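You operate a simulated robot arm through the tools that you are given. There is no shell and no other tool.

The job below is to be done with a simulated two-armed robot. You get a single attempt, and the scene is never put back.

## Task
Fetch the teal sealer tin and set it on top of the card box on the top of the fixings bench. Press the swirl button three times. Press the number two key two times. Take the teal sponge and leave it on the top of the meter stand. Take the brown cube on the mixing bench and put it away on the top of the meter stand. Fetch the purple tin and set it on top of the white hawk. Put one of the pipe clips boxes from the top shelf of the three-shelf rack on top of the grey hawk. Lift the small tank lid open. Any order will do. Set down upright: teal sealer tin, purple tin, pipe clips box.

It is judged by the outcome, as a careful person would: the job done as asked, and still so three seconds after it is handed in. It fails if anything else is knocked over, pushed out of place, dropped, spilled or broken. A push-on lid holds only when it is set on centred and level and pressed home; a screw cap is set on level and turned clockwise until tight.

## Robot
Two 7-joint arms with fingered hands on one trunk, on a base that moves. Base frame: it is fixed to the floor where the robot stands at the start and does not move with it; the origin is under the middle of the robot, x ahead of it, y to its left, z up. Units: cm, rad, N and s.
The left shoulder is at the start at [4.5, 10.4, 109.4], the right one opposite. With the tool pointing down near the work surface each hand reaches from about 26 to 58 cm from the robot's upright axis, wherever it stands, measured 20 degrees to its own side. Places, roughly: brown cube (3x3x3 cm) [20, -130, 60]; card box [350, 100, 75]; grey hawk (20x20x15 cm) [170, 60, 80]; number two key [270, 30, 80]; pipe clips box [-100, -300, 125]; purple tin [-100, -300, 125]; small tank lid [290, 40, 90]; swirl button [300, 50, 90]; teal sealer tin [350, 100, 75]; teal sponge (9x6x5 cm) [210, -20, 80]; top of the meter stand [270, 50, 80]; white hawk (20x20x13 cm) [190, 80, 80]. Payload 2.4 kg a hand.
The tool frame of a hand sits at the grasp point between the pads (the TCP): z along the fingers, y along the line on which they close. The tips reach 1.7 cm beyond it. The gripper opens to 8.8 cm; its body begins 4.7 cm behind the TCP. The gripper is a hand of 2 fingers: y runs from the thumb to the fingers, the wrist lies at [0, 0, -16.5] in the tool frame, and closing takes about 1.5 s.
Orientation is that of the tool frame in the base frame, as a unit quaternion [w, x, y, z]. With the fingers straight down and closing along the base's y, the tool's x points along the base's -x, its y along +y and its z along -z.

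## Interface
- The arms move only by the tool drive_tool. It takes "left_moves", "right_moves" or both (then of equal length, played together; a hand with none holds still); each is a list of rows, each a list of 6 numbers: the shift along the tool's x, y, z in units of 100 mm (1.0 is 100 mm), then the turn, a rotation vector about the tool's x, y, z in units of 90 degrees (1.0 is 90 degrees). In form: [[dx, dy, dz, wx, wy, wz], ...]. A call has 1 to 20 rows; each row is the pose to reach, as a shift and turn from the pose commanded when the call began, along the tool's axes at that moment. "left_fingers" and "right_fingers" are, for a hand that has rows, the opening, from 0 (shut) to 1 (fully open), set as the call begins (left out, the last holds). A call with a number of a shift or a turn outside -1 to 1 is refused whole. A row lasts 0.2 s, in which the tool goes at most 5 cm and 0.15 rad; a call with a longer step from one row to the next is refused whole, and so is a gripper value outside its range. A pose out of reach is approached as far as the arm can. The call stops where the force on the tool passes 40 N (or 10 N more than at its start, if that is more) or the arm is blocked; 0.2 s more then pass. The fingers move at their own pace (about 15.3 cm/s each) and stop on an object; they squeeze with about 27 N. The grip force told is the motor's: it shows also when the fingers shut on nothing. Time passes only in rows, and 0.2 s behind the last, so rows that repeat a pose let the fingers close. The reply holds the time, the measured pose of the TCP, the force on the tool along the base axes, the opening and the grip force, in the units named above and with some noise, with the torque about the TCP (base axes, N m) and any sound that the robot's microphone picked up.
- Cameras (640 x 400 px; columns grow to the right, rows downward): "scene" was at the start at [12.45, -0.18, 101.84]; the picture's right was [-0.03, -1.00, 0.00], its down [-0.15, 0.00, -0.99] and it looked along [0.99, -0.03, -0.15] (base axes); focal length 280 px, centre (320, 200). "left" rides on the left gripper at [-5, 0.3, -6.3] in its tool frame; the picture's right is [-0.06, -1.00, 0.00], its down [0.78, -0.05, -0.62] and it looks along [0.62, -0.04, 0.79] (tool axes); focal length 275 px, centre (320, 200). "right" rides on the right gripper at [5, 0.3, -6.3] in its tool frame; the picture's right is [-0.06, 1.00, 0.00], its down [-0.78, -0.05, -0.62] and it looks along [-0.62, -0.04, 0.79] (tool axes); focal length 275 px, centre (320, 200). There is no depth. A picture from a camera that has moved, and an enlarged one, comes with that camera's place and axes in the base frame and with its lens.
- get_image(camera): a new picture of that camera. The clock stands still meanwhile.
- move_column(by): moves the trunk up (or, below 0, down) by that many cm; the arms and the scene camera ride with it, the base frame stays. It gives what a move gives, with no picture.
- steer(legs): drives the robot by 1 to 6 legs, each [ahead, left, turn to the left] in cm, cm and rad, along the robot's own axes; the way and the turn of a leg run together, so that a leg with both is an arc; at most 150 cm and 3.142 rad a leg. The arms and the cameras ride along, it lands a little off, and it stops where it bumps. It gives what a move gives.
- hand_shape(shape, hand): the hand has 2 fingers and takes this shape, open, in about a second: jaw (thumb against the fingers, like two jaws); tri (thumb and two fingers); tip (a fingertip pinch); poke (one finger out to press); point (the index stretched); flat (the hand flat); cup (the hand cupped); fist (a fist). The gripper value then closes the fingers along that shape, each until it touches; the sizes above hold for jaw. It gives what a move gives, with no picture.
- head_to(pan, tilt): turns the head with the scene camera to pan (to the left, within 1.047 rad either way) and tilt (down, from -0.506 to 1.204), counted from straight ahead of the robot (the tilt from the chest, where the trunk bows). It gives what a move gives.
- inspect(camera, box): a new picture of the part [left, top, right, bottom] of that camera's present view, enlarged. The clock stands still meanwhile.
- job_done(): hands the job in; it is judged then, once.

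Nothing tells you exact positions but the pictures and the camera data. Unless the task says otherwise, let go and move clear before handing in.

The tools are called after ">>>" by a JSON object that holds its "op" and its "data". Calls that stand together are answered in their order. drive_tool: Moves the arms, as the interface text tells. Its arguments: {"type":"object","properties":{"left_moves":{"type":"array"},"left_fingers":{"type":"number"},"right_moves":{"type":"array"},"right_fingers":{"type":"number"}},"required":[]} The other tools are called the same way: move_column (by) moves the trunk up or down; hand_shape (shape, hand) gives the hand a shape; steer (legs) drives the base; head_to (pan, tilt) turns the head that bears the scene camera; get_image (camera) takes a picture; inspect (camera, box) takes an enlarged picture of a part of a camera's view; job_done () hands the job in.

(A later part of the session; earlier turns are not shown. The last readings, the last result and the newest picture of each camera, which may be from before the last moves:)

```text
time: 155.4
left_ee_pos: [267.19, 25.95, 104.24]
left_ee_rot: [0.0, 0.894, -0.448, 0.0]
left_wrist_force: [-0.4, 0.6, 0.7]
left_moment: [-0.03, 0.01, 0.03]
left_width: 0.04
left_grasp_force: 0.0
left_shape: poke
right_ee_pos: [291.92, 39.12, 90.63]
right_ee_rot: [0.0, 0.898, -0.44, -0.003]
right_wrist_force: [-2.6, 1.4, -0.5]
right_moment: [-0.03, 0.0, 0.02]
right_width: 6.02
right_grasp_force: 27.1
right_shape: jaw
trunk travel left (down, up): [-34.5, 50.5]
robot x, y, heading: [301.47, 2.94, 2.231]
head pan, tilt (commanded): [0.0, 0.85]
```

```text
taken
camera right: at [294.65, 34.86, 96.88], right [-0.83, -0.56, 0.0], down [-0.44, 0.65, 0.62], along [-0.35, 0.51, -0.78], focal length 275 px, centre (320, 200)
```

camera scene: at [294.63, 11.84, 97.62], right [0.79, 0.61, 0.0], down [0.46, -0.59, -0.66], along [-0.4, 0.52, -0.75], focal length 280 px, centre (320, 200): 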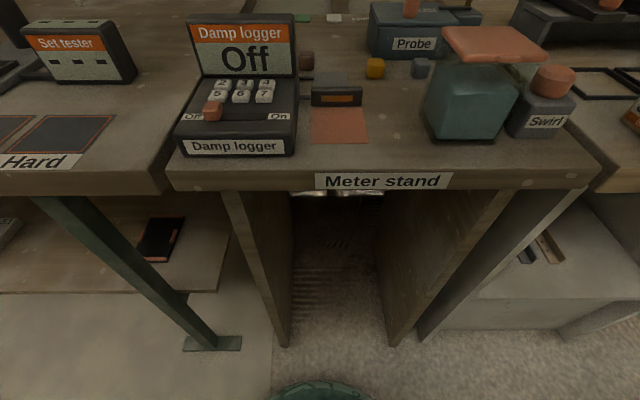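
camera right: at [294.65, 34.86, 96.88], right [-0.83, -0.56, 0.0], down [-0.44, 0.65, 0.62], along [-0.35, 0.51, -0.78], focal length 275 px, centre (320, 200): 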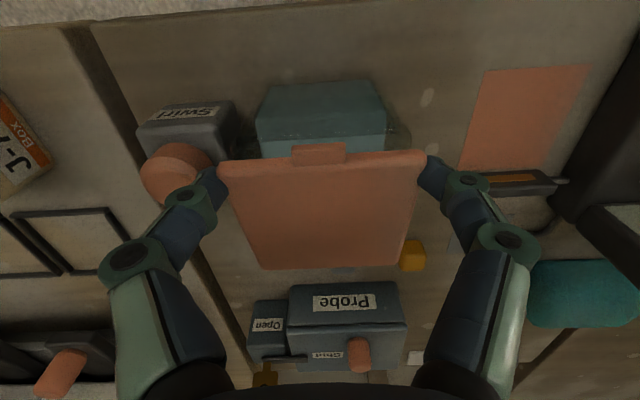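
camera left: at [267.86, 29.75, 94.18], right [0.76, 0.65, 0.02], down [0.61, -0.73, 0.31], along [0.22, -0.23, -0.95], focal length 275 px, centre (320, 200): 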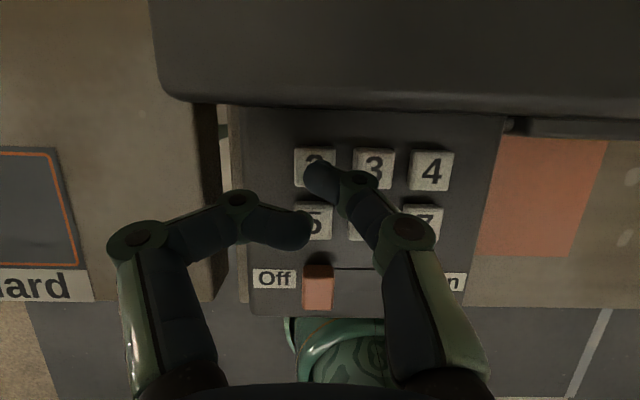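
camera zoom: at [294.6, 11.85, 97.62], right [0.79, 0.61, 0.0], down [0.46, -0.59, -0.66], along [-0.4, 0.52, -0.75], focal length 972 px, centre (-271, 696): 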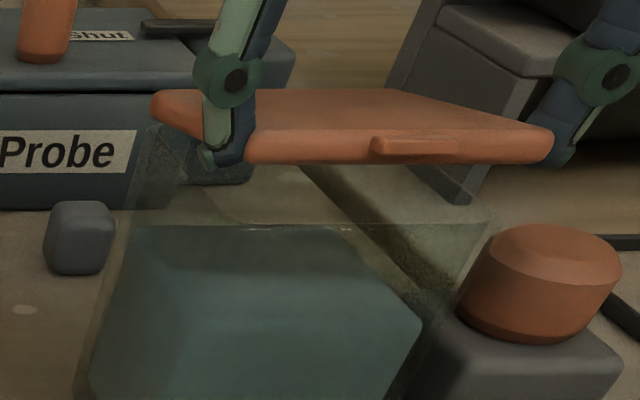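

The lid lifts on its hinge. Continuing along the arc to about 50°.

>>> {"op": "drive_tool", "data": {"right_moves": [[-0.01, 0, -0.047, 0, 0, 0], [-0.025, 0, -0.092, 0, 0, 0], [-0.043, 0, -0.137, 0, 0, 0], [-0.065, 0, -0.179, 0, 0, 0], [-0.091, 0, -0.22, 0, 0, 0], [-0.12, 0, -0.258, 0, 0, 0], [-0.153, 0, -0.293, 0, 0, 0], [-0.188, 0, -0.326, 0, 0, 0]]}}

>>> {"op": "inspect", "data": {"camera": "scene", "box": [410, 0, 570, 115]}}

>>> {"op": "get_image", "data": {"camera": "right"}}

```text
time: 157.2
left_ee_pos: [267.2, 25.91, 104.16]
left_ee_rot: [0.0, 0.894, -0.447, 0.001]
left_wrist_force: [-0.2, 0.0, 0.0]
left_moment: [0.01, 0.01, -0.02]
left_width: 0.0
left_grasp_force: 0.0
left_shape: poke
right_ee_pos: [290.73, 40.61, 93.92]
right_ee_rot: [0.0, 0.898, -0.44, -0.003]
right_wrist_force: [-5.3, 0.2, -6.2]
right_moment: [-0.02, 0.0, 0.06]
right_width: 6.05
right_grasp_force: 27.0
right_shape: jaw
trunk travel left (down, up): [-34.5, 50.5]
robot x, y, heading: [301.68, 3.28, 2.224]
head pan, tilt (commanded): [0.0, 0.85]
```

```text
3.48 times, centred on (490, 58) of scene
camera zoom: at [294.56, 11.86, 97.61], right [0.79, 0.61, 0.0], down [0.46, -0.59, -0.66], along [-0.4, 0.52, -0.75], focal length 972 px, centre (-271, 696)
```

zoom: 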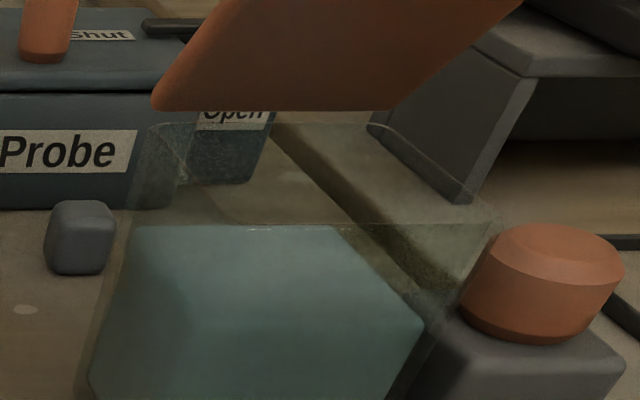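

```text
taken
camera right: at [293.56, 36.35, 100.14], right [-0.83, -0.56, 0.0], down [-0.44, 0.65, 0.62], along [-0.35, 0.51, -0.78], focal length 275 px, centre (320, 200)
```

right: 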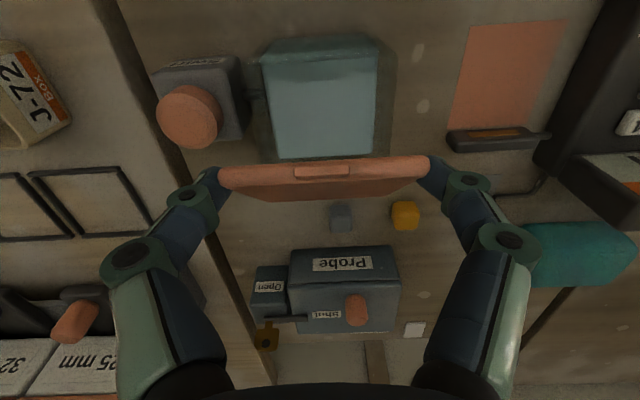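

About 50° open, with a slight inward pull, so the radius is a bit smaller. Continuing to 90° with that correction.

>>> {"op": "drive_tool", "data": {"right_moves": [[-0.043, 0, -0.02, 0, 0, 0], [-0.085, 0, -0.04, 0, 0, 0], [-0.126, 0, -0.056, 0, 0, 0], [-0.167, 0, -0.073, 0, 0, 0], [-0.209, 0, -0.087, 0, 0, 0], [-0.252, 0, -0.096, 0, 0, 0], [-0.297, 0, -0.102, 0, 0, 0], [-0.341, 0, -0.104, 0, 0, 0]]}}

>>> {"op": "get_image", "data": {"camera": "scene"}}

>>> {"op": "get_image", "data": {"camera": "right"}}

```text
time: 159.1
left_ee_pos: [267.49, 25.8, 104.17]
left_ee_rot: [0.0, 0.895, -0.447, 0.0]
left_wrist_force: [0.5, 0.0, 0.3]
left_moment: [0.0, 0.0, -0.01]
left_width: 0.0
left_grasp_force: 0.1
left_shape: poke
right_ee_pos: [288.65, 43.33, 95.02]
right_ee_rot: [0.0, 0.898, -0.44, -0.004]
right_wrist_force: [0.8, -3.9, 8.2]
right_moment: [-0.07, -0.09, 0.06]
right_width: 6.01
right_grasp_force: 27.0
right_shape: jaw
trunk travel left (down, up): [-34.5, 50.5]
robot x, y, heading: [301.47, 3.16, 2.233]
head pan, tilt (commanded): [0.0, 0.85]
```

```text
taken
camera scene: at [294.64, 11.77, 97.63], right [0.79, 0.61, 0.0], down [0.46, -0.59, -0.66], along [-0.4, 0.52, -0.75], focal length 280 px, centre (320, 200)
```

scene: 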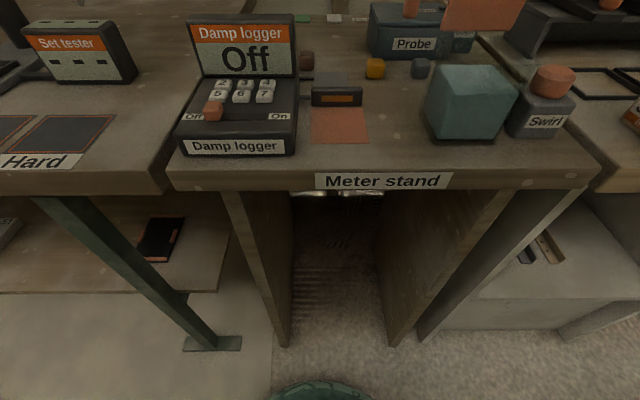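

```text
taken
camera right: at [291.51, 38.95, 101.27], right [-0.83, -0.56, 0.0], down [-0.44, 0.65, 0.62], along [-0.35, 0.51, -0.78], focal length 275 px, centre (320, 200)
```

right: 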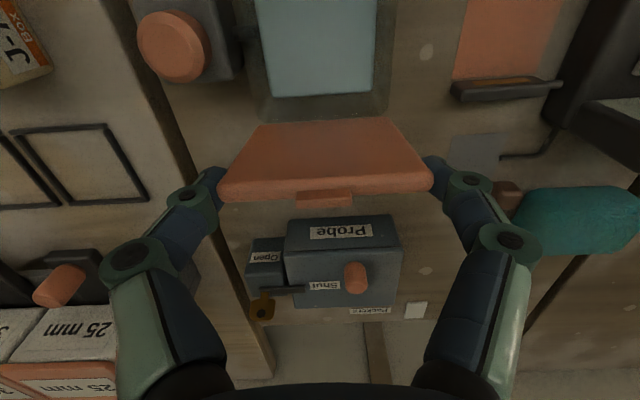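

The lid is about upright. I'll continue gently past vertical to about 105°.

>>> {"op": "drive_tool", "data": {"right_moves": [[-0.024, 0, -0.01, 0, 0, 0], [-0.048, 0, -0.012, 0, 0, 0], [-0.072, 0, -0.01, 0, 0, 0], [-0.096, 0, -0.007, 0, 0, 0]]}}

>>> {"op": "get_image", "data": {"camera": "right"}}

```text
time: 160.1
left_ee_pos: [267.38, 25.9, 104.16]
left_ee_rot: [0.0, 0.895, -0.447, 0.001]
left_wrist_force: [0.5, -0.8, 0.1]
left_moment: [0.01, 0.01, 0.0]
left_width: 0.0
left_grasp_force: 0.2
left_shape: poke
right_ee_pos: [288.12, 44.06, 95.05]
right_ee_rot: [-0.001, 0.898, -0.441, -0.003]
right_wrist_force: [0.2, -1.3, 5.6]
right_moment: [-0.09, -0.14, 0.06]
right_width: 6.03
right_grasp_force: 27.7
right_shape: jaw
trunk travel left (down, up): [-34.5, 50.5]
robot x, y, heading: [301.54, 3.14, 2.233]
head pan, tilt (commanded): [0.0, 0.85]
```

```text
taken
camera right: at [290.88, 39.74, 101.3], right [-0.83, -0.56, 0.0], down [-0.44, 0.65, 0.62], along [-0.35, 0.52, -0.78], focal length 275 px, centre (320, 200)
```

right: 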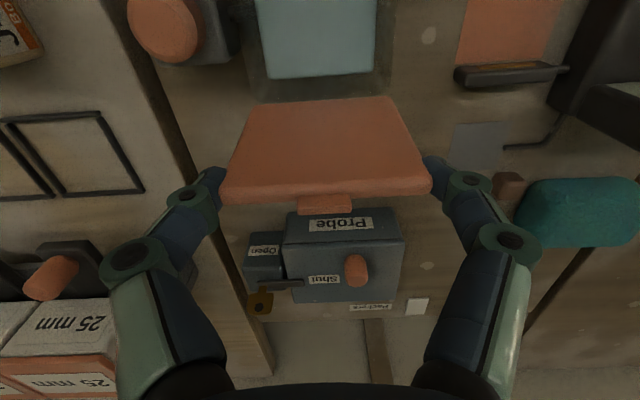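

>>> {"op": "drive_tool", "data": {"right_moves": [[-0.024, 0, -0.005, 0, 0, 0], [-0.048, 0, -0.002, 0, 0, 0], [-0.072, 0, 0.002, 0, 0, 0], [-0.096, 0, 0.008, 0, 0, 0]]}}

>>> {"op": "get_image", "data": {"camera": "right"}}

```text
time: 161.1
left_ee_pos: [267.19, 25.85, 104.18]
left_ee_rot: [-0.001, 0.895, -0.446, 0.0]
left_wrist_force: [-0.2, 0.1, -0.4]
left_moment: [0.02, 0.0, 0.0]
left_width: 0.0
left_grasp_force: 0.0
left_shape: poke
right_ee_pos: [287.52, 44.78, 94.94]
right_ee_rot: [-0.001, 0.899, -0.438, -0.004]
right_wrist_force: [-1.9, -3.9, 0.9]
right_moment: [-0.08, -0.1, 0.06]
right_width: 6.05
right_grasp_force: 26.9
right_shape: jaw
trunk travel left (down, up): [-34.5, 50.5]
robot x, y, heading: [301.37, 3.02, 2.232]
head pan, tilt (commanded): [0.0, 0.85]
```

```text
taken
camera right: at [290.33, 40.52, 101.22], right [-0.83, -0.56, 0.0], down [-0.44, 0.65, 0.62], along [-0.35, 0.51, -0.78], focal length 275 px, centre (320, 200)
```

right: 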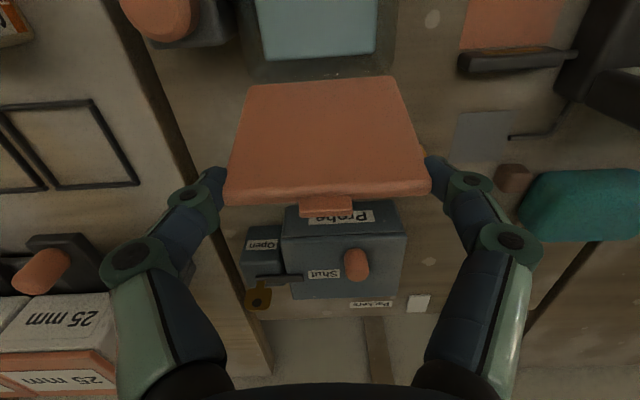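

The lid is about 107° open. Releasing it and watching whether it stays.

>>> {"op": "drive_tool", "data": {"right_moves": [[0, 0, 0, 0, 0, 0], [0, 0, 0, 0, 0, 0], [0, 0, 0, 0, 0, 0], [0, 0, 0, 0, 0, 0]], "right_fingers": 0.85}}

>>> {"op": "get_image", "data": {"camera": "right"}}

```text
time: 162.1
left_ee_pos: [267.34, 25.86, 104.21]
left_ee_rot: [0.0, 0.895, -0.447, 0.0]
left_wrist_force: [0.3, -0.1, 0.1]
left_moment: [-0.02, 0.02, 0.04]
left_width: 0.0
left_grasp_force: 0.0
left_shape: poke
right_ee_pos: [287.51, 44.85, 94.96]
right_ee_rot: [-0.001, 0.898, -0.44, -0.004]
right_wrist_force: [0.0, 0.0, 0.6]
right_moment: [-0.02, -0.01, -0.04]
right_width: 7.45
right_grasp_force: 0.1
right_shape: jaw
trunk travel left (down, up): [-34.5, 50.5]
robot x, y, heading: [301.44, 3.15, 2.226]
head pan, tilt (commanded): [0.0, 0.85]
```

```text
taken
camera right: at [290.38, 40.58, 101.22], right [-0.83, -0.56, 0.0], down [-0.44, 0.65, 0.62], along [-0.35, 0.51, -0.78], focal length 275 px, centre (320, 200)
```

right: 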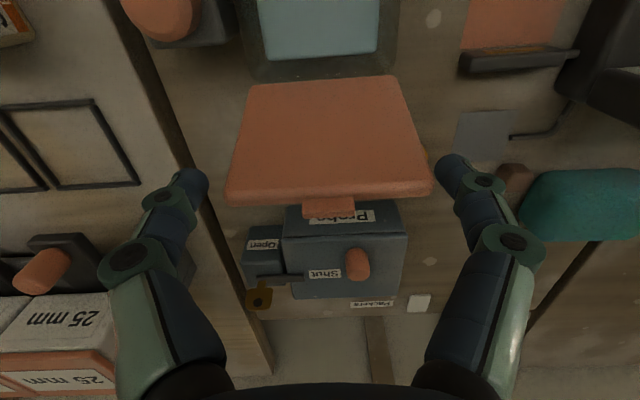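

The lid stays open. Raising the right hand straight up and away.

>>> {"op": "drive_tool", "data": {"right_moves": [[0, 0, -0.2, 0, 0, 0], [0, 0, -0.5, 0, 0, 0], [0, 0, -0.8, 0, 0, 0], [0, 0, -1.0, 0, 0, 0]]}}

>>> {"op": "drive_tool", "data": {"right_moves": [[0.3, 0, -0.2, 0, 0, 0], [0.6, 0, -0.4, 0, 0, 0], [1.0, 0, -0.5, 0, 0, 0]]}}

>>> {"op": "hand_shape", "data": {"hand": "left", "shape": "jaw"}}

>>> {"op": "get_image", "data": {"camera": "right"}}

>>> {"op": "get_image", "data": {"camera": "scene"}}

```text
time: 163.1
left_ee_pos: [267.23, 25.85, 104.23]
left_ee_rot: [0.0, 0.894, -0.448, 0.0]
left_wrist_force: [-0.5, -0.6, 1.5]
left_moment: [0.0, 0.01, -0.01]
left_width: 0.01
left_grasp_force: 0.1
left_shape: poke
right_ee_pos: [287.66, 44.72, 104.96]
right_ee_rot: [0.0, 0.898, -0.44, -0.004]
right_wrist_force: [0.2, -0.4, -0.3]
right_moment: [0.01, -0.01, 0.0]
right_width: 7.49
right_grasp_force: 0.1
right_shape: jaw
trunk travel left (down, up): [-34.5, 50.5]
robot x, y, heading: [300.99, 3.03, 2.225]
head pan, tilt (commanded): [0.0, 0.85]
```

```text
time: 163.8
left_ee_pos: [267.33, 25.99, 104.17]
left_ee_rot: [0.0, 0.895, -0.447, 0.0]
left_wrist_force: [-0.3, -0.6, 1.0]
left_moment: [0.0, -0.03, 0.03]
left_width: 0.02
left_grasp_force: 0.0
left_shape: poke
right_ee_pos: [293.53, 36.91, 109.9]
right_ee_rot: [0.0, 0.898, -0.439, -0.002]
right_wrist_force: [-0.1, 0.8, -0.7]
right_moment: [-0.01, 0.02, -0.02]
right_width: 7.48
right_grasp_force: 0.0
right_shape: jaw
trunk travel left (down, up): [-34.5, 50.5]
robot x, y, heading: [301.21, 2.96, 2.227]
head pan, tilt (commanded): [0.0, 0.85]
```

```text
time: 164.8
left_ee_pos: [267.36, 25.93, 104.19]
left_ee_rot: [0.0, 0.895, -0.447, -0.001]
left_wrist_force: [0.6, -0.6, 0.0]
left_moment: [0.0, -0.02, -0.01]
left_width: 8.79
left_grasp_force: 0.1
left_shape: jaw
right_ee_pos: [293.59, 37.04, 109.94]
right_ee_rot: [0.0, 0.898, -0.44, -0.004]
right_wrist_force: [0.7, 1.3, -0.6]
right_moment: [-0.01, -0.01, -0.02]
right_width: 7.48
right_grasp_force: 0.0
right_shape: jaw
trunk travel left (down, up): [-34.5, 50.5]
robot x, y, heading: [301.24, 3.03, 2.228]
head pan, tilt (commanded): [0.0, 0.85]
```

```text
taken
camera right: at [296.4, 32.7, 116.15], right [-0.83, -0.56, 0.0], down [-0.44, 0.65, 0.62], along [-0.35, 0.51, -0.78], focal length 275 px, centre (320, 200)
```

right: 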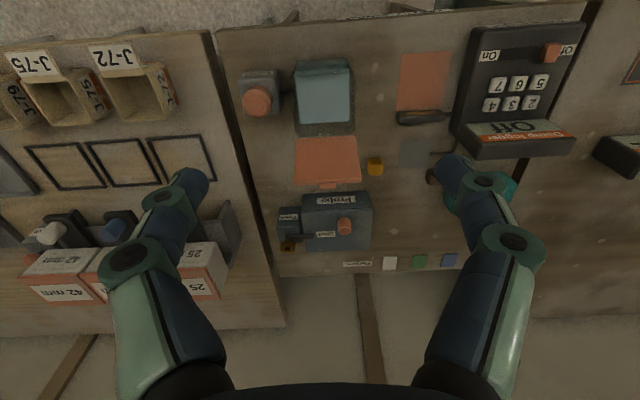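

```text
taken
camera scene: at [294.63, 11.83, 97.62], right [0.79, 0.61, 0.0], down [0.46, -0.59, -0.66], along [-0.4, 0.52, -0.75], focal length 280 px, centre (320, 200)
```

scene: 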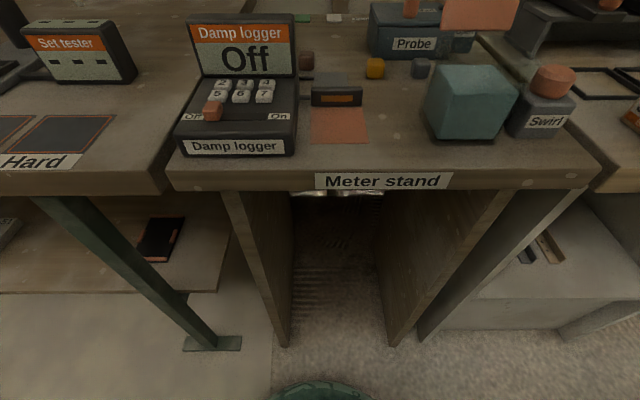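

The meter stand work is done: cube and sponge on it, key pressed twice, swirl thrice, lid open. Next, on to the fixings bench to the right: backing off and strafing along the corridor.

>>> {"op": "steer", "data": {"legs": [[-30, 0, 0], [0, -95, 0]]}}

>>> {"op": "head_to", "data": {"pan": 0.0, "tilt": 0.5}}

>>> {"op": "get_image", "data": {"camera": "scene"}}

```text
time: 171.4
left_ee_pos: [361.56, 60.21, 104.16]
left_ee_rot: [0.0, 0.893, -0.451, 0.0]
left_wrist_force: [0.1, 0.5, -0.8]
left_moment: [0.01, -0.02, -0.01]
left_width: 8.78
left_grasp_force: 0.0
left_shape: jaw
right_ee_pos: [387.92, 70.88, 110.04]
right_ee_rot: [-0.001, 0.896, -0.445, -0.003]
right_wrist_force: [-0.2, 0.5, 0.0]
right_moment: [0.03, 0.01, 0.0]
right_width: 7.48
right_grasp_force: 0.1
right_shape: jaw
trunk travel left (down, up): [-34.5, 50.5]
robot x, y, heading: [395.25, 36.74, 2.224]
head pan, tilt (commanded): [0.0, 0.85]
```

```text
time: 172.2
left_ee_pos: [361.43, 60.09, 104.19]
left_ee_rot: [-0.001, 0.892, -0.451, 0.0]
left_wrist_force: [0.2, 0.1, 0.0]
left_moment: [0.0, 0.02, 0.02]
left_width: 8.8
left_grasp_force: 0.0
left_shape: jaw
right_ee_pos: [387.94, 70.82, 109.93]
right_ee_rot: [0.0, 0.896, -0.445, -0.003]
right_wrist_force: [0.7, -0.3, 0.2]
right_moment: [-0.02, 0.01, 0.02]
right_width: 7.48
right_grasp_force: 0.1
right_shape: jaw
trunk travel left (down, up): [-34.5, 50.5]
robot x, y, heading: [395.17, 36.63, 2.22]
head pan, tilt (commanded): [0.0, 0.499]
```

```text
taken
camera scene: at [387.91, 46.79, 100.61], right [0.8, 0.6, 0.0], down [0.29, -0.38, -0.88], along [-0.53, 0.7, -0.48], focal length 280 px, centre (320, 200)
```

scene: 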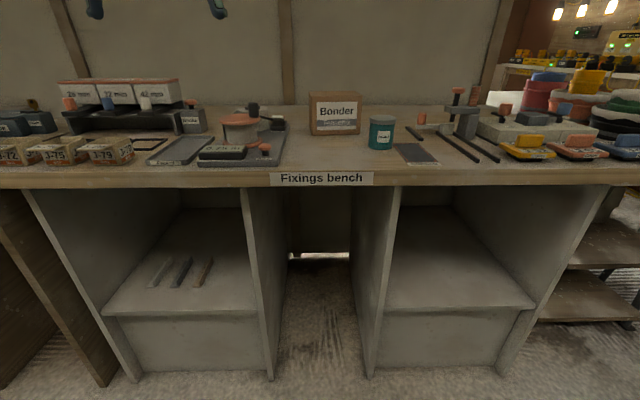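

The fixings bench is ahead: the teal tin stands right of the "Bonder" card box. Zooming in.

>>> {"op": "inspect", "data": {"camera": "scene", "box": [280, 75, 460, 190]}}

>>> {"op": "inspect", "data": {"camera": "scene", "box": [0, 60, 300, 190]}}

>>> {"op": "inspect", "data": {"camera": "scene", "box": [420, 60, 640, 190]}}

```text
3.48 times, centred on (370, 132) of scene
camera zoom: at [387.91, 46.79, 100.61], right [0.8, 0.6, 0.0], down [0.29, -0.38, -0.88], along [-0.53, 0.7, -0.48], focal length 972 px, centre (146, 435)
```

zoom: 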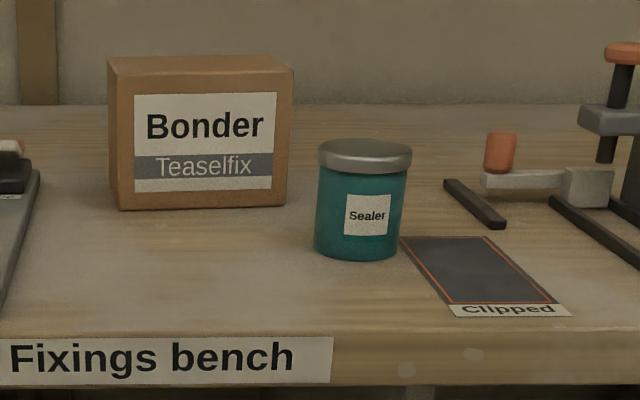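

```text
2.13 times, centred on (150, 125) of scene
camera zoom: at [387.91, 46.79, 100.61], right [0.8, 0.6, 0.0], down [0.29, -0.38, -0.88], along [-0.53, 0.7, -0.48], focal length 596 px, centre (683, 360)
```

zoom: 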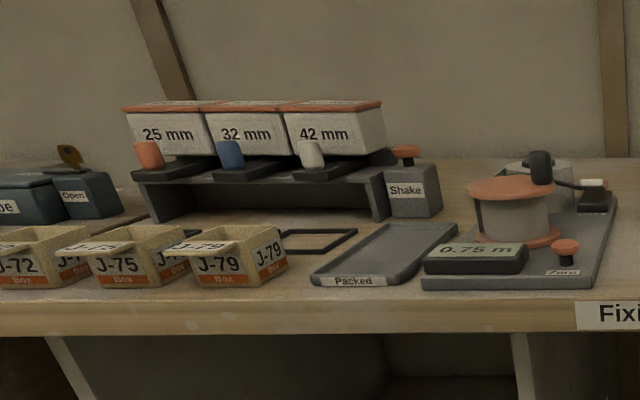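

```text
2.91 times, centred on (530, 125) of scene
camera zoom: at [387.91, 46.79, 100.61], right [0.8, 0.6, 0.0], down [0.29, -0.38, -0.88], along [-0.53, 0.7, -0.48], focal length 813 px, centre (-291, 418)
```

zoom: 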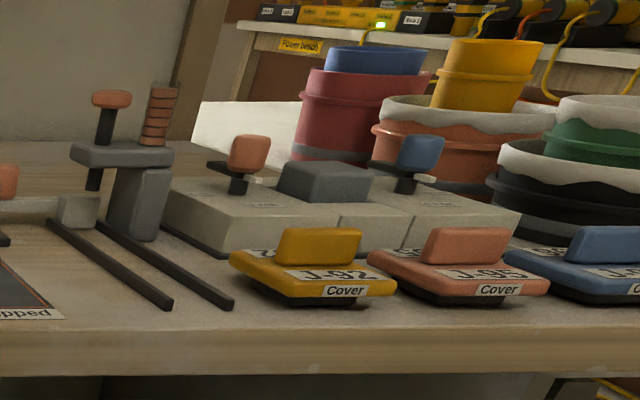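

The sealer tin is about 5.8 cm wide and 7 cm high; the card box top is near z≈90. I'll drive up to the bench, slightly left so both fall on the right hand's side.

>>> {"op": "steer", "data": {"legs": [[0, 0, 0.008], [32, 7, 0]]}}

>>> {"op": "head_to", "data": {"pan": -0.2, "tilt": 0.7}}

>>> {"op": "get_image", "data": {"camera": "scene"}}

>>> {"op": "get_image", "data": {"camera": "right"}}

```text
time: 174.7
left_ee_pos: [336.03, 81.12, 104.02]
left_ee_rot: [0.0, 0.894, -0.448, 0.0]
left_wrist_force: [0.2, -0.1, -0.4]
left_moment: [-0.03, -0.02, 0.03]
left_width: 8.79
left_grasp_force: 0.1
left_shape: jaw
right_ee_pos: [362.42, 92.21, 109.92]
right_ee_rot: [-0.001, 0.898, -0.441, -0.004]
right_wrist_force: [0.2, -0.3, -0.1]
right_moment: [0.0, -0.01, 0.01]
right_width: 7.47
right_grasp_force: 0.1
right_shape: jaw
trunk travel left (down, up): [-34.5, 50.5]
robot x, y, heading: [370.22, 58.06, 2.228]
head pan, tilt (commanded): [0.0, 0.499]
```

```text
time: 175.4
left_ee_pos: [336.01, 81.12, 104.17]
left_ee_rot: [0.0, 0.894, -0.447, 0.0]
left_wrist_force: [-0.7, 0.7, -0.4]
left_moment: [-0.03, 0.0, 0.0]
left_width: 8.81
left_grasp_force: 0.0
left_shape: jaw
right_ee_pos: [362.44, 92.17, 110.01]
right_ee_rot: [0.0, 0.898, -0.441, -0.003]
right_wrist_force: [-0.5, 0.4, 0.0]
right_moment: [-0.03, -0.03, 0.03]
right_width: 7.48
right_grasp_force: 0.0
right_shape: jaw
trunk travel left (down, up): [-34.5, 50.5]
robot x, y, heading: [370.16, 58.33, 2.233]
head pan, tilt (commanded): [-0.201, 0.7]
```

```text
taken
camera scene: at [364.41, 68.47, 98.85], right [0.9, 0.44, 0.0], down [0.28, -0.58, -0.77], along [-0.34, 0.69, -0.64], focal length 280 px, centre (320, 200)
```

scene: 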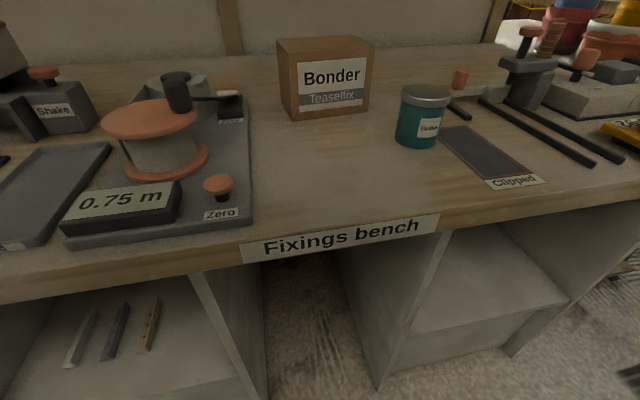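

```text
taken
camera right: at [365.21, 87.88, 116.16], right [-0.83, -0.56, 0.0], down [-0.44, 0.65, 0.62], along [-0.35, 0.51, -0.78], focal length 275 px, centre (320, 200)
```

right: 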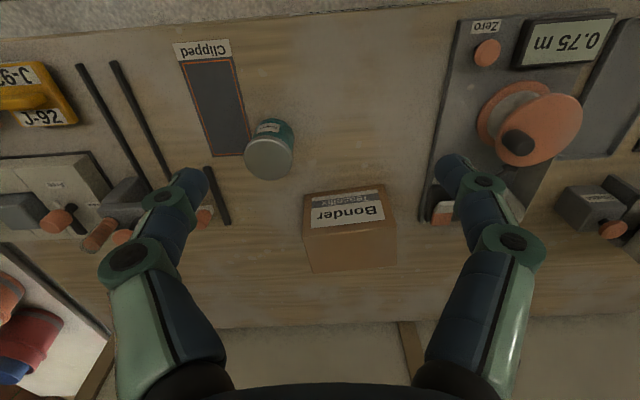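

>>> {"op": "inspect", "data": {"camera": "right", "box": [220, 100, 440, 290]}}

>>> {"op": "inspect", "data": {"camera": "scene", "box": [260, 20, 480, 180]}}

```text
2.11 times, centred on (330, 195) of right
camera zoom: at [365.21, 87.88, 116.16], right [-0.83, -0.56, 0.0], down [-0.44, 0.65, 0.62], along [-0.35, 0.51, -0.78], focal length 580 px, centre (299, 210)
```

zoom: 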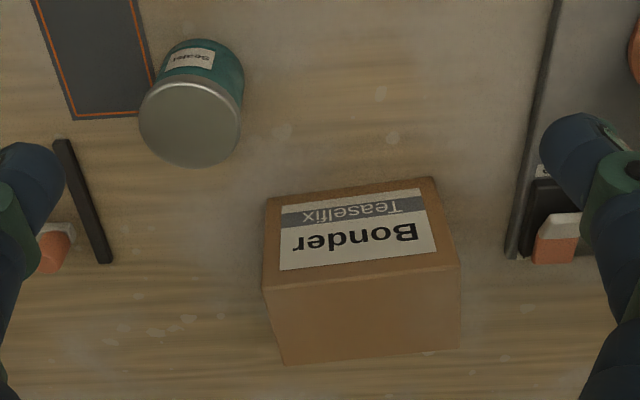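

```text
2.50 times, centred on (370, 100) of scene
camera zoom: at [364.41, 68.47, 98.85], right [0.9, 0.44, 0.0], down [0.28, -0.58, -0.77], along [-0.34, 0.69, -0.64], focal length 699 px, centre (195, 450)
```

zoom: 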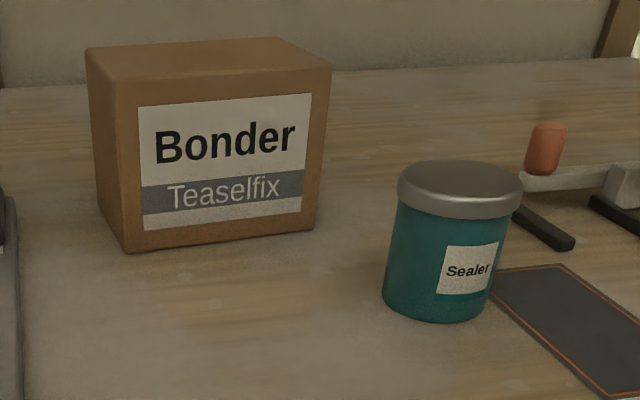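

Box top centre ≈ 56.7 ahead, 11.6 right, z≈90.1; tin centre ≈ 43 ahead, 21.5 right, top z≈86.7. I'll creep 4.5 cm closer so the box is within reach with the hand pointing straight down.

>>> {"op": "steer", "data": {"legs": [[4.5, 0, 0]]}}

>>> {"op": "get_image", "data": {"camera": "right"}}

>>> {"op": "get_image", "data": {"camera": "scene"}}

```text
time: 176.3
left_ee_pos: [333.27, 84.69, 104.25]
left_ee_rot: [0.0, 0.894, -0.448, 0.0]
left_wrist_force: [0.2, 0.0, 0.8]
left_moment: [0.01, 0.01, 0.0]
left_width: 8.77
left_grasp_force: 0.1
left_shape: jaw
right_ee_pos: [359.62, 95.69, 109.91]
right_ee_rot: [0.0, 0.898, -0.44, -0.004]
right_wrist_force: [0.2, -0.8, -0.1]
right_moment: [0.02, 0.0, -0.02]
right_width: 7.47
right_grasp_force: 0.1
right_shape: jaw
trunk travel left (down, up): [-34.5, 50.5]
robot x, y, heading: [367.78, 61.65, 2.227]
head pan, tilt (commanded): [-0.201, 0.7]
```

```text
taken
camera right: at [362.42, 91.47, 116.15], right [-0.83, -0.56, 0.0], down [-0.44, 0.65, 0.62], along [-0.35, 0.51, -0.78], focal length 275 px, centre (320, 200)
```

right: 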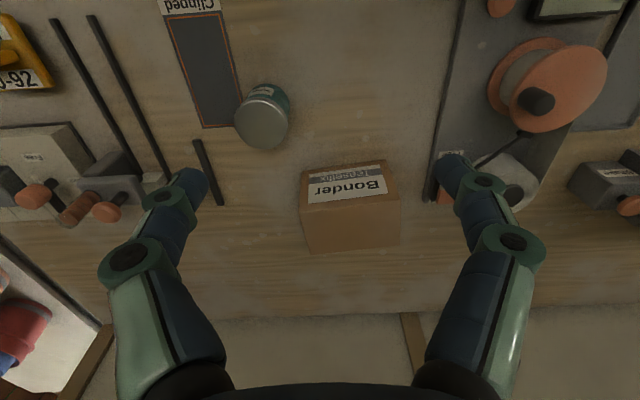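

```text
taken
camera scene: at [361.64, 72.06, 98.84], right [0.9, 0.44, 0.0], down [0.28, -0.58, -0.76], along [-0.34, 0.69, -0.64], focal length 280 px, centre (320, 200)
```

scene: 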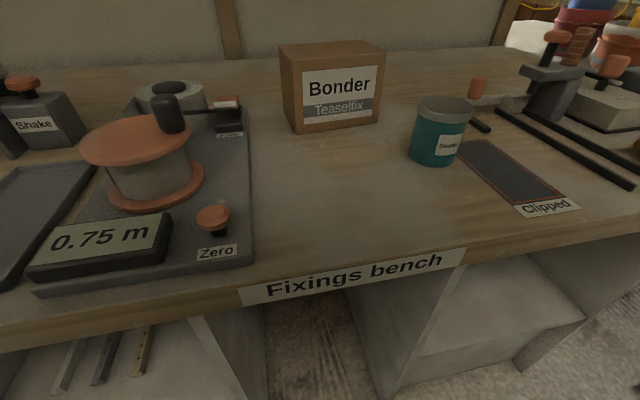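

Both positions confirmed. Moving the right hand above the tin with fingers fully open, then down.

>>> {"op": "drive_tool", "data": {"right_moves": [[-0.3, -0.3, 0, 0, 0, 0], [-0.6, -0.6, 0.1, 0, 0, 0], [-0.7, -0.695, 0.4, 0, 0, 0], [-0.7, -0.695, 0.8, 0, 0, 0], [-0.7, -0.695, 1.0, 0, 0, 0]], "right_fingers": 1.0}}

>>> {"op": "get_image", "data": {"camera": "right"}}

```text
time: 177.5
left_ee_pos: [333.23, 84.68, 104.24]
left_ee_rot: [0.0, 0.894, -0.448, 0.0]
left_wrist_force: [-0.8, 0.0, 0.0]
left_moment: [0.02, 0.01, 0.03]
left_width: 8.78
left_grasp_force: 0.0
left_shape: jaw
right_ee_pos: [360.89, 105.57, 100.05]
right_ee_rot: [-0.001, 0.898, -0.44, -0.004]
right_wrist_force: [0.1, 0.5, -0.2]
right_moment: [0.02, -0.03, 0.0]
right_width: 8.78
right_grasp_force: 0.1
right_shape: jaw
trunk travel left (down, up): [-34.5, 50.5]
robot x, y, heading: [367.49, 62.04, 2.228]
head pan, tilt (commanded): [-0.201, 0.7]
```

```text
taken
camera right: at [363.53, 101.22, 106.19], right [-0.83, -0.56, 0.0], down [-0.44, 0.65, 0.62], along [-0.35, 0.52, -0.78], focal length 275 px, centre (320, 200)
```

right: 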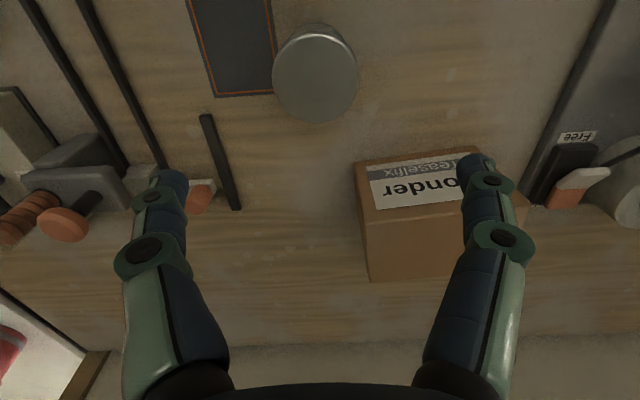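

>>> {"op": "drive_tool", "data": {"right_moves": [[0.02, -0.02, 0.3, 0, 0, 0], [0.035, -0.03, 0.6, 0, 0, 0], [0.035, -0.03, 0.9, 0, 0, 0]]}}

>>> {"op": "get_image", "data": {"camera": "right"}}

>>> {"op": "get_image", "data": {"camera": "scene"}}

```text
time: 178.3
left_ee_pos: [333.39, 84.79, 104.13]
left_ee_rot: [-0.001, 0.894, -0.448, 0.001]
left_wrist_force: [-0.3, -0.5, 0.0]
left_moment: [-0.03, 0.01, 0.0]
left_width: 8.81
left_grasp_force: 0.0
left_shape: jaw
right_ee_pos: [361.27, 105.53, 91.08]
right_ee_rot: [0.0, 0.898, -0.441, -0.004]
right_wrist_force: [0.5, -0.4, -0.6]
right_moment: [0.0, 0.01, 0.03]
right_width: 8.78
right_grasp_force: 0.1
right_shape: jaw
trunk travel left (down, up): [-34.5, 50.5]
robot x, y, heading: [367.37, 61.84, 2.231]
head pan, tilt (commanded): [-0.201, 0.7]
```

```text
taken
camera right: at [364.05, 101.25, 97.33], right [-0.83, -0.56, 0.0], down [-0.44, 0.65, 0.62], along [-0.35, 0.51, -0.78], focal length 275 px, centre (320, 200)
```

right: 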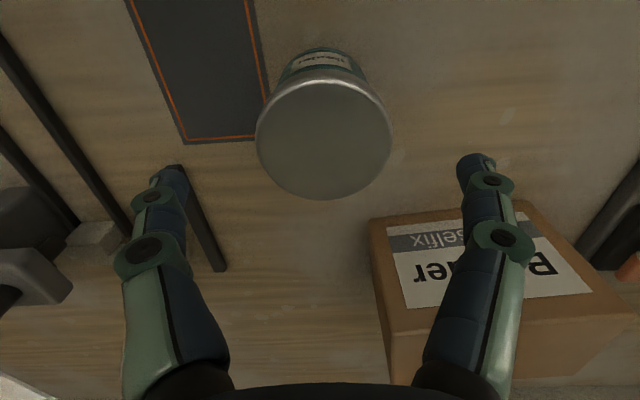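

```text
taken
camera scene: at [361.65, 72.04, 98.85], right [0.9, 0.44, 0.0], down [0.28, -0.58, -0.76], along [-0.34, 0.69, -0.64], focal length 280 px, centre (320, 200)
```

scene: 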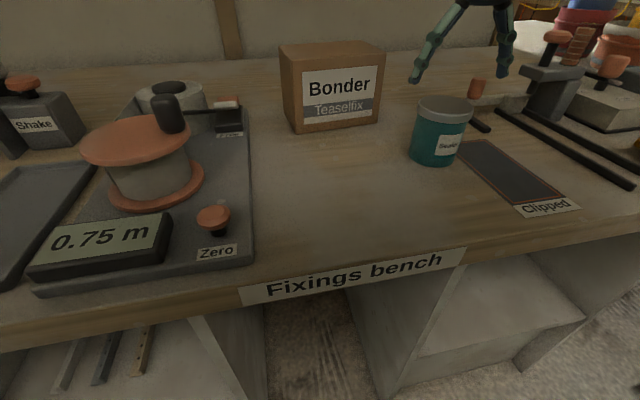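

Centred over the tin, and the card box is 10 cm beyond the fingers. Descending to grip the tin's body.

>>> {"op": "drive_tool", "data": {"right_moves": [[0, 0.01, 0.3, 0, 0, 0], [-0.01, 0.01, 0.6, 0, 0, 0], [-0.01, 0.01, 0.8, 0, 0, 0]]}}

>>> {"op": "get_image", "data": {"camera": "right"}}

>>> {"op": "inspect", "data": {"camera": "scene", "box": [350, 0, 550, 180]}}

```text
time: 179.1
left_ee_pos: [333.23, 84.56, 104.27]
left_ee_rot: [-0.001, 0.894, -0.448, 0.0]
left_wrist_force: [0.4, -0.4, -0.2]
left_moment: [0.02, 0.0, 0.0]
left_width: 8.78
left_grasp_force: 0.1
left_shape: jaw
right_ee_pos: [360.95, 105.72, 83.4]
right_ee_rot: [-0.003, 0.897, -0.441, -0.008]
right_wrist_force: [3.6, 0.0, 34.9]
right_moment: [0.1, -0.01, 0.02]
right_width: 8.71
right_grasp_force: 0.0
right_shape: jaw
trunk travel left (down, up): [-34.5, 50.5]
robot x, y, heading: [367.16, 61.74, 2.233]
head pan, tilt (commanded): [-0.201, 0.7]
```

```text
taken
camera right: at [363.85, 101.33, 89.64], right [-0.83, -0.56, 0.0], down [-0.43, 0.64, 0.63], along [-0.36, 0.52, -0.78], focal length 275 px, centre (320, 200)
```

right: 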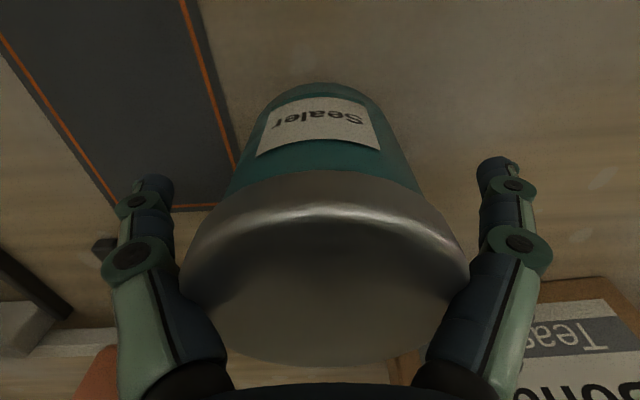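

```text
2.22 times, centred on (450, 90) of scene
camera zoom: at [361.71, 71.86, 98.94], right [0.9, 0.44, 0.0], down [0.28, -0.58, -0.77], along [-0.34, 0.69, -0.64], focal length 621 px, centre (31, 444)
```

zoom: 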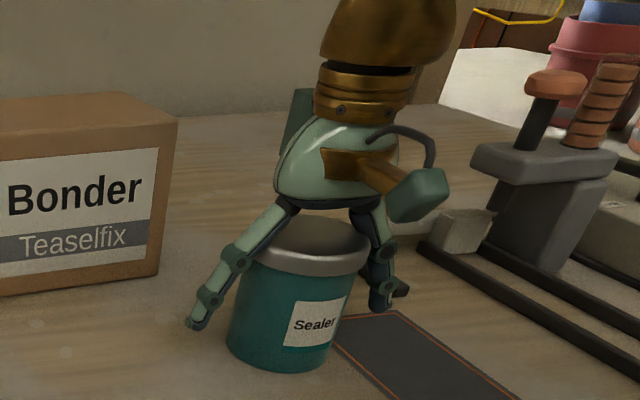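

The palm is touching the tin's lid (35 N), so I'll rise 0.7 cm before gripping.

>>> {"op": "drive_tool", "data": {"right_moves": [[0, 0, -0.05, 0, 0, 0], [0, 0, -0.1, 0, 0, 0]]}}

>>> {"op": "drive_tool", "data": {"right_moves": [[0, 0, 0, 0, 0, 0], [0, 0, 0, 0, 0, 0], [0, 0, 0, 0, 0, 0], [0, 0, 0, 0, 0, 0], [0, 0, 0, 0, 0, 0], [0, 0, 0, 0, 0, 0]], "right_fingers": 0}}

>>> {"op": "get_image", "data": {"camera": "right"}}

>>> {"op": "inspect", "data": {"camera": "scene", "box": [350, 0, 550, 180]}}

```text
time: 179.7
left_ee_pos: [333.29, 84.72, 104.18]
left_ee_rot: [0.001, 0.894, -0.447, -0.001]
left_wrist_force: [-0.2, -0.7, 0.5]
left_moment: [0.01, 0.03, -0.04]
left_width: 8.81
left_grasp_force: 0.3
left_shape: jaw
right_ee_pos: [361.04, 105.45, 83.85]
right_ee_rot: [0.0, 0.898, -0.44, -0.001]
right_wrist_force: [-0.3, 0.1, 0.4]
right_moment: [-0.01, 0.04, 0.0]
right_width: 8.75
right_grasp_force: 0.0
right_shape: jaw
trunk travel left (down, up): [-34.5, 50.5]
robot x, y, heading: [367.46, 61.81, 2.227]
head pan, tilt (commanded): [-0.201, 0.7]
```

```text
time: 181.1
left_ee_pos: [333.37, 84.82, 104.14]
left_ee_rot: [-0.001, 0.894, -0.447, 0.0]
left_wrist_force: [1.0, 0.1, -0.1]
left_moment: [0.02, 0.03, -0.02]
left_width: 8.78
left_grasp_force: 0.1
left_shape: jaw
right_ee_pos: [361.06, 105.65, 83.96]
right_ee_rot: [0.0, 0.898, -0.44, -0.004]
right_wrist_force: [-0.2, -0.2, -0.6]
right_moment: [0.0, -0.03, -0.04]
right_width: 5.4
right_grasp_force: 27.1
right_shape: jaw
trunk travel left (down, up): [-34.5, 50.5]
robot x, y, heading: [367.19, 62.08, 2.232]
head pan, tilt (commanded): [-0.201, 0.7]
```

```text
taken
camera right: at [363.85, 101.34, 90.21], right [-0.83, -0.56, 0.0], down [-0.44, 0.65, 0.62], along [-0.35, 0.51, -0.78], focal length 275 px, centre (320, 200)
```

right: 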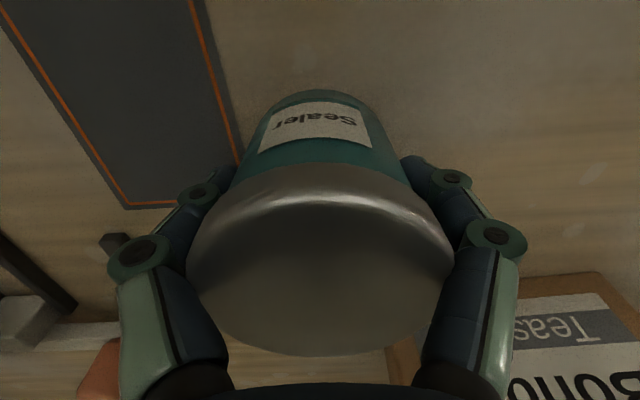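

```text
2.22 times, centred on (450, 90) of scene
camera zoom: at [361.65, 72.05, 98.85], right [0.9, 0.44, 0.0], down [0.28, -0.58, -0.76], along [-0.34, 0.69, -0.64], focal length 621 px, centre (31, 444)
```

zoom: 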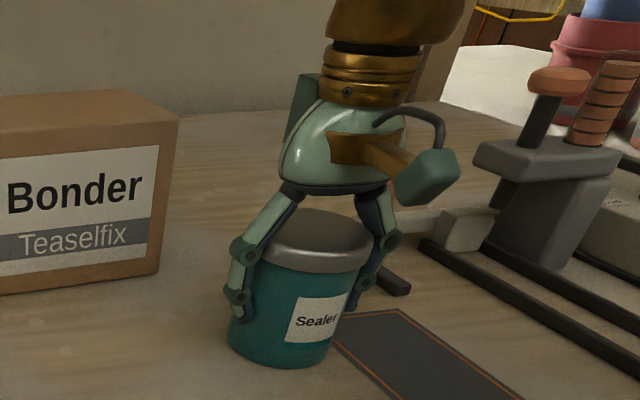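

Tin gripped. Lifting it straight up above the box height.

>>> {"op": "drive_tool", "data": {"right_moves": [[0, 0, -0.15, 0, 0, 0], [0, 0, -0.4, 0, 0, 0], [0, 0, -0.7, 0, 0, 0], [0, 0, -1.0, 0, 0, 0]]}}

>>> {"op": "drive_tool", "data": {"right_moves": [[0, 0, -0.3, 0, 0, 0], [0, 0, -0.6, 0, 0, 0]]}}

>>> {"op": "drive_tool", "data": {"right_moves": [[-0.33, 0.25, 0, 0, 0, 0], [-0.66, 0.5, 0, 0, 0, 0], [-0.95, 0.75, 0, 0, 0, 0], [-0.95, 1.0, 0, 0, 0, 0]]}}

>>> {"op": "get_image", "data": {"camera": "right"}}

>>> {"op": "get_image", "data": {"camera": "scene"}}

```text
time: 182.1
left_ee_pos: [333.31, 84.65, 104.03]
left_ee_rot: [0.0, 0.894, -0.448, 0.0]
left_wrist_force: [-0.3, 0.8, 0.4]
left_moment: [0.02, -0.04, -0.03]
left_width: 8.8
left_grasp_force: 0.1
left_shape: jaw
right_ee_pos: [361.09, 105.51, 94.03]
right_ee_rot: [-0.001, 0.898, -0.44, -0.004]
right_wrist_force: [0.0, -0.6, -1.3]
right_moment: [0.01, -0.03, 0.01]
right_width: 5.37
right_grasp_force: 26.7
right_shape: jaw
trunk travel left (down, up): [-34.5, 50.5]
robot x, y, heading: [367.61, 61.86, 2.227]
head pan, tilt (commanded): [-0.201, 0.7]
```

```text
time: 182.7
left_ee_pos: [333.36, 84.71, 104.3]
left_ee_rot: [0.0, 0.894, -0.448, 0.0]
left_wrist_force: [0.4, 0.2, 0.7]
left_moment: [0.01, 0.0, -0.03]
left_width: 8.78
left_grasp_force: 0.0
left_shape: jaw
right_ee_pos: [361.22, 105.39, 99.92]
right_ee_rot: [-0.001, 0.898, -0.44, -0.003]
right_wrist_force: [-0.8, 0.4, -2.2]
right_moment: [0.0, 0.0, 0.0]
right_width: 5.38
right_grasp_force: 27.2
right_shape: jaw
trunk travel left (down, up): [-34.5, 50.5]
robot x, y, heading: [367.27, 61.48, 2.236]
head pan, tilt (commanded): [-0.201, 0.7]
```

```text
time: 183.7
left_ee_pos: [333.2, 84.74, 104.18]
left_ee_rot: [0.001, 0.894, -0.448, 0.0]
left_wrist_force: [-1.0, 0.3, -0.2]
left_moment: [-0.01, -0.03, 0.0]
left_width: 8.75
left_grasp_force: 0.1
left_shape: jaw
right_ee_pos: [347.31, 106.83, 99.86]
right_ee_rot: [-0.001, 0.898, -0.44, -0.004]
right_wrist_force: [0.0, -0.1, -1.6]
right_moment: [-0.02, -0.01, -0.01]
right_width: 5.35
right_grasp_force: 26.8
right_shape: jaw
trunk travel left (down, up): [-34.5, 50.5]
robot x, y, heading: [367.11, 61.91, 2.227]
head pan, tilt (commanded): [-0.201, 0.7]
```

```text
taken
camera right: at [350.03, 102.55, 106.2], right [-0.83, -0.56, 0.0], down [-0.44, 0.65, 0.62], along [-0.35, 0.51, -0.78], focal length 275 px, centre (320, 200)
```

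right: 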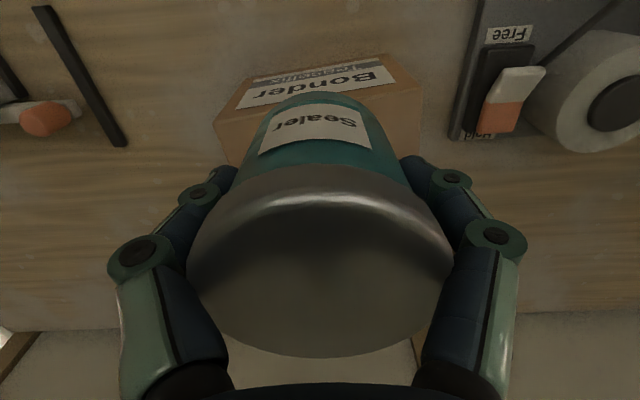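

```text
taken
camera scene: at [361.63, 72.04, 98.85], right [0.9, 0.44, 0.0], down [0.28, -0.58, -0.76], along [-0.34, 0.69, -0.64], focal length 280 px, centre (320, 200)
```

scene: 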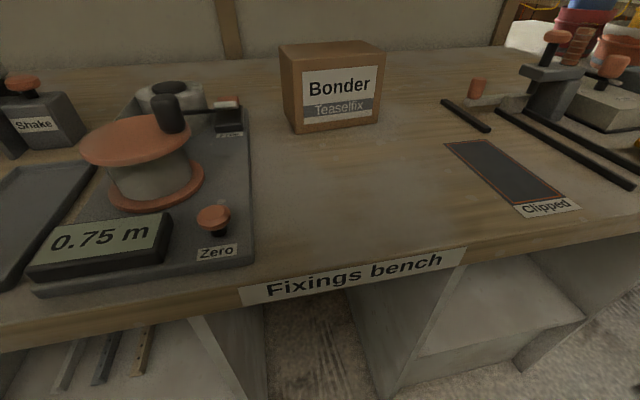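

>>> {"op": "drive_tool", "data": {"right_moves": [[-0.2, 0, 0, 0, 0, 0], [-0.42, 0.005, 0, 0, 0, 0]]}}

>>> {"op": "get_image", "data": {"camera": "right"}}

>>> {"op": "head_to", "data": {"pan": -0.2, "tilt": 0.35}}

>>> {"op": "get_image", "data": {"camera": "scene"}}

```text
time: 184.3
left_ee_pos: [333.28, 84.81, 104.14]
left_ee_rot: [0.0, 0.894, -0.448, 0.001]
left_wrist_force: [0.3, 0.8, -0.2]
left_moment: [-0.03, -0.01, 0.02]
left_width: 8.79
left_grasp_force: 0.0
left_shape: jaw
right_ee_pos: [344.6, 110.14, 99.99]
right_ee_rot: [-0.001, 0.898, -0.44, -0.004]
right_wrist_force: [0.3, -0.2, -1.5]
right_moment: [0.01, -0.03, 0.01]
right_width: 5.37
right_grasp_force: 27.2
right_shape: jaw
trunk travel left (down, up): [-34.5, 50.5]
robot x, y, heading: [367.45, 61.47, 2.232]
head pan, tilt (commanded): [-0.201, 0.7]
```

```text
taken
camera right: at [347.48, 105.94, 106.25], right [-0.83, -0.56, 0.0], down [-0.44, 0.65, 0.62], along [-0.35, 0.51, -0.78], focal length 275 px, centre (320, 200)
```

right: 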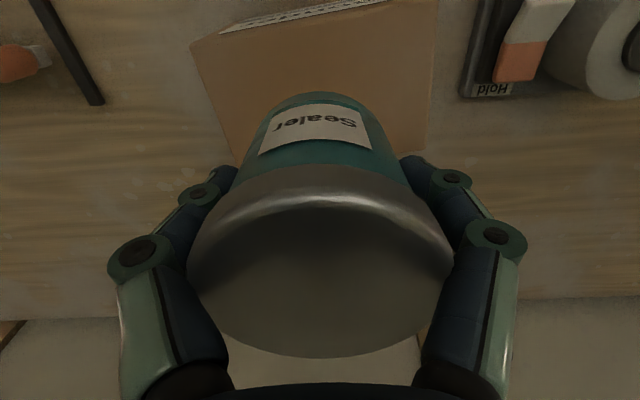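

```text
time: 185.2
left_ee_pos: [333.29, 84.69, 104.1]
left_ee_rot: [0.0, 0.894, -0.448, -0.001]
left_wrist_force: [0.3, 0.4, -1.3]
left_moment: [0.04, 0.01, 0.01]
left_width: 8.76
left_grasp_force: 0.2
left_shape: jaw
right_ee_pos: [344.69, 110.28, 100.08]
right_ee_rot: [-0.001, 0.898, -0.44, -0.003]
right_wrist_force: [0.0, -0.2, -2.3]
right_moment: [0.02, 0.01, 0.0]
right_width: 5.37
right_grasp_force: 27.5
right_shape: jaw
trunk travel left (down, up): [-34.5, 50.5]
robot x, y, heading: [367.34, 61.51, 2.23]
head pan, tilt (commanded): [-0.201, 0.351]
```

```text
taken
camera scene: at [361.28, 72.78, 101.98], right [0.9, 0.44, 0.0], down [0.15, -0.31, -0.94], along [-0.41, 0.84, -0.34], focal length 280 px, centre (320, 200)
```

scene: 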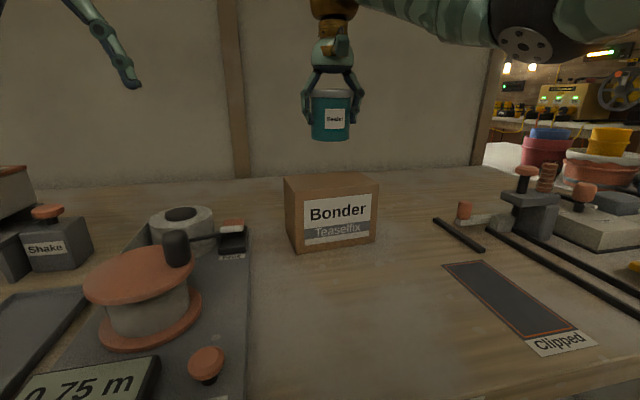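

Tin is above the box; box centre lies about 0.7 cm further. I'll shift that and lower it gently.

>>> {"op": "drive_tool", "data": {"right_moves": [[-0.06, 0.01, 0, 0, 0, 0], [-0.06, 0.01, 0.25, 0, 0, 0], [-0.06, 0.01, 0.48, 0, 0, 0]]}}

>>> {"op": "inspect", "data": {"camera": "scene", "box": [250, 60, 410, 260]}}

```text
time: 186.0
left_ee_pos: [333.21, 84.77, 104.11]
left_ee_rot: [0.001, 0.894, -0.448, 0.0]
left_wrist_force: [0.0, 0.4, -0.4]
left_moment: [0.0, -0.05, 0.02]
left_width: 8.79
left_grasp_force: 0.1
left_shape: jaw
right_ee_pos: [344.28, 110.5, 95.31]
right_ee_rot: [-0.002, 0.898, -0.44, -0.004]
right_wrist_force: [-0.5, 0.7, -2.0]
right_moment: [0.0, -0.02, 0.0]
right_width: 5.36
right_grasp_force: 27.0
right_shape: jaw
trunk travel left (down, up): [-34.5, 50.5]
robot x, y, heading: [367.38, 61.66, 2.231]
head pan, tilt (commanded): [-0.201, 0.351]
```

```text
2.00 times, centred on (330, 160) of scene
camera zoom: at [361.28, 72.79, 101.98], right [0.9, 0.44, 0.0], down [0.15, -0.31, -0.94], along [-0.41, 0.84, -0.34], focal length 559 px, centre (300, 280)
```

zoom: 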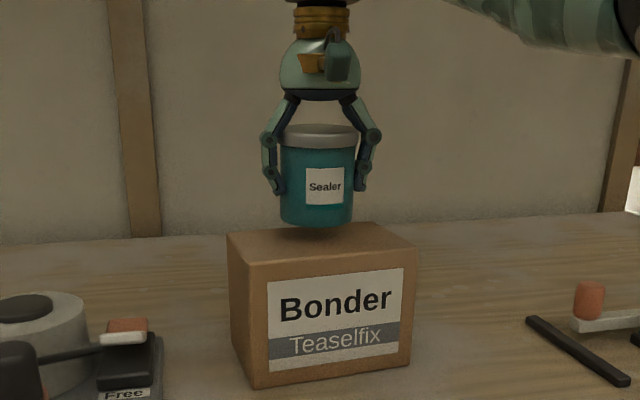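

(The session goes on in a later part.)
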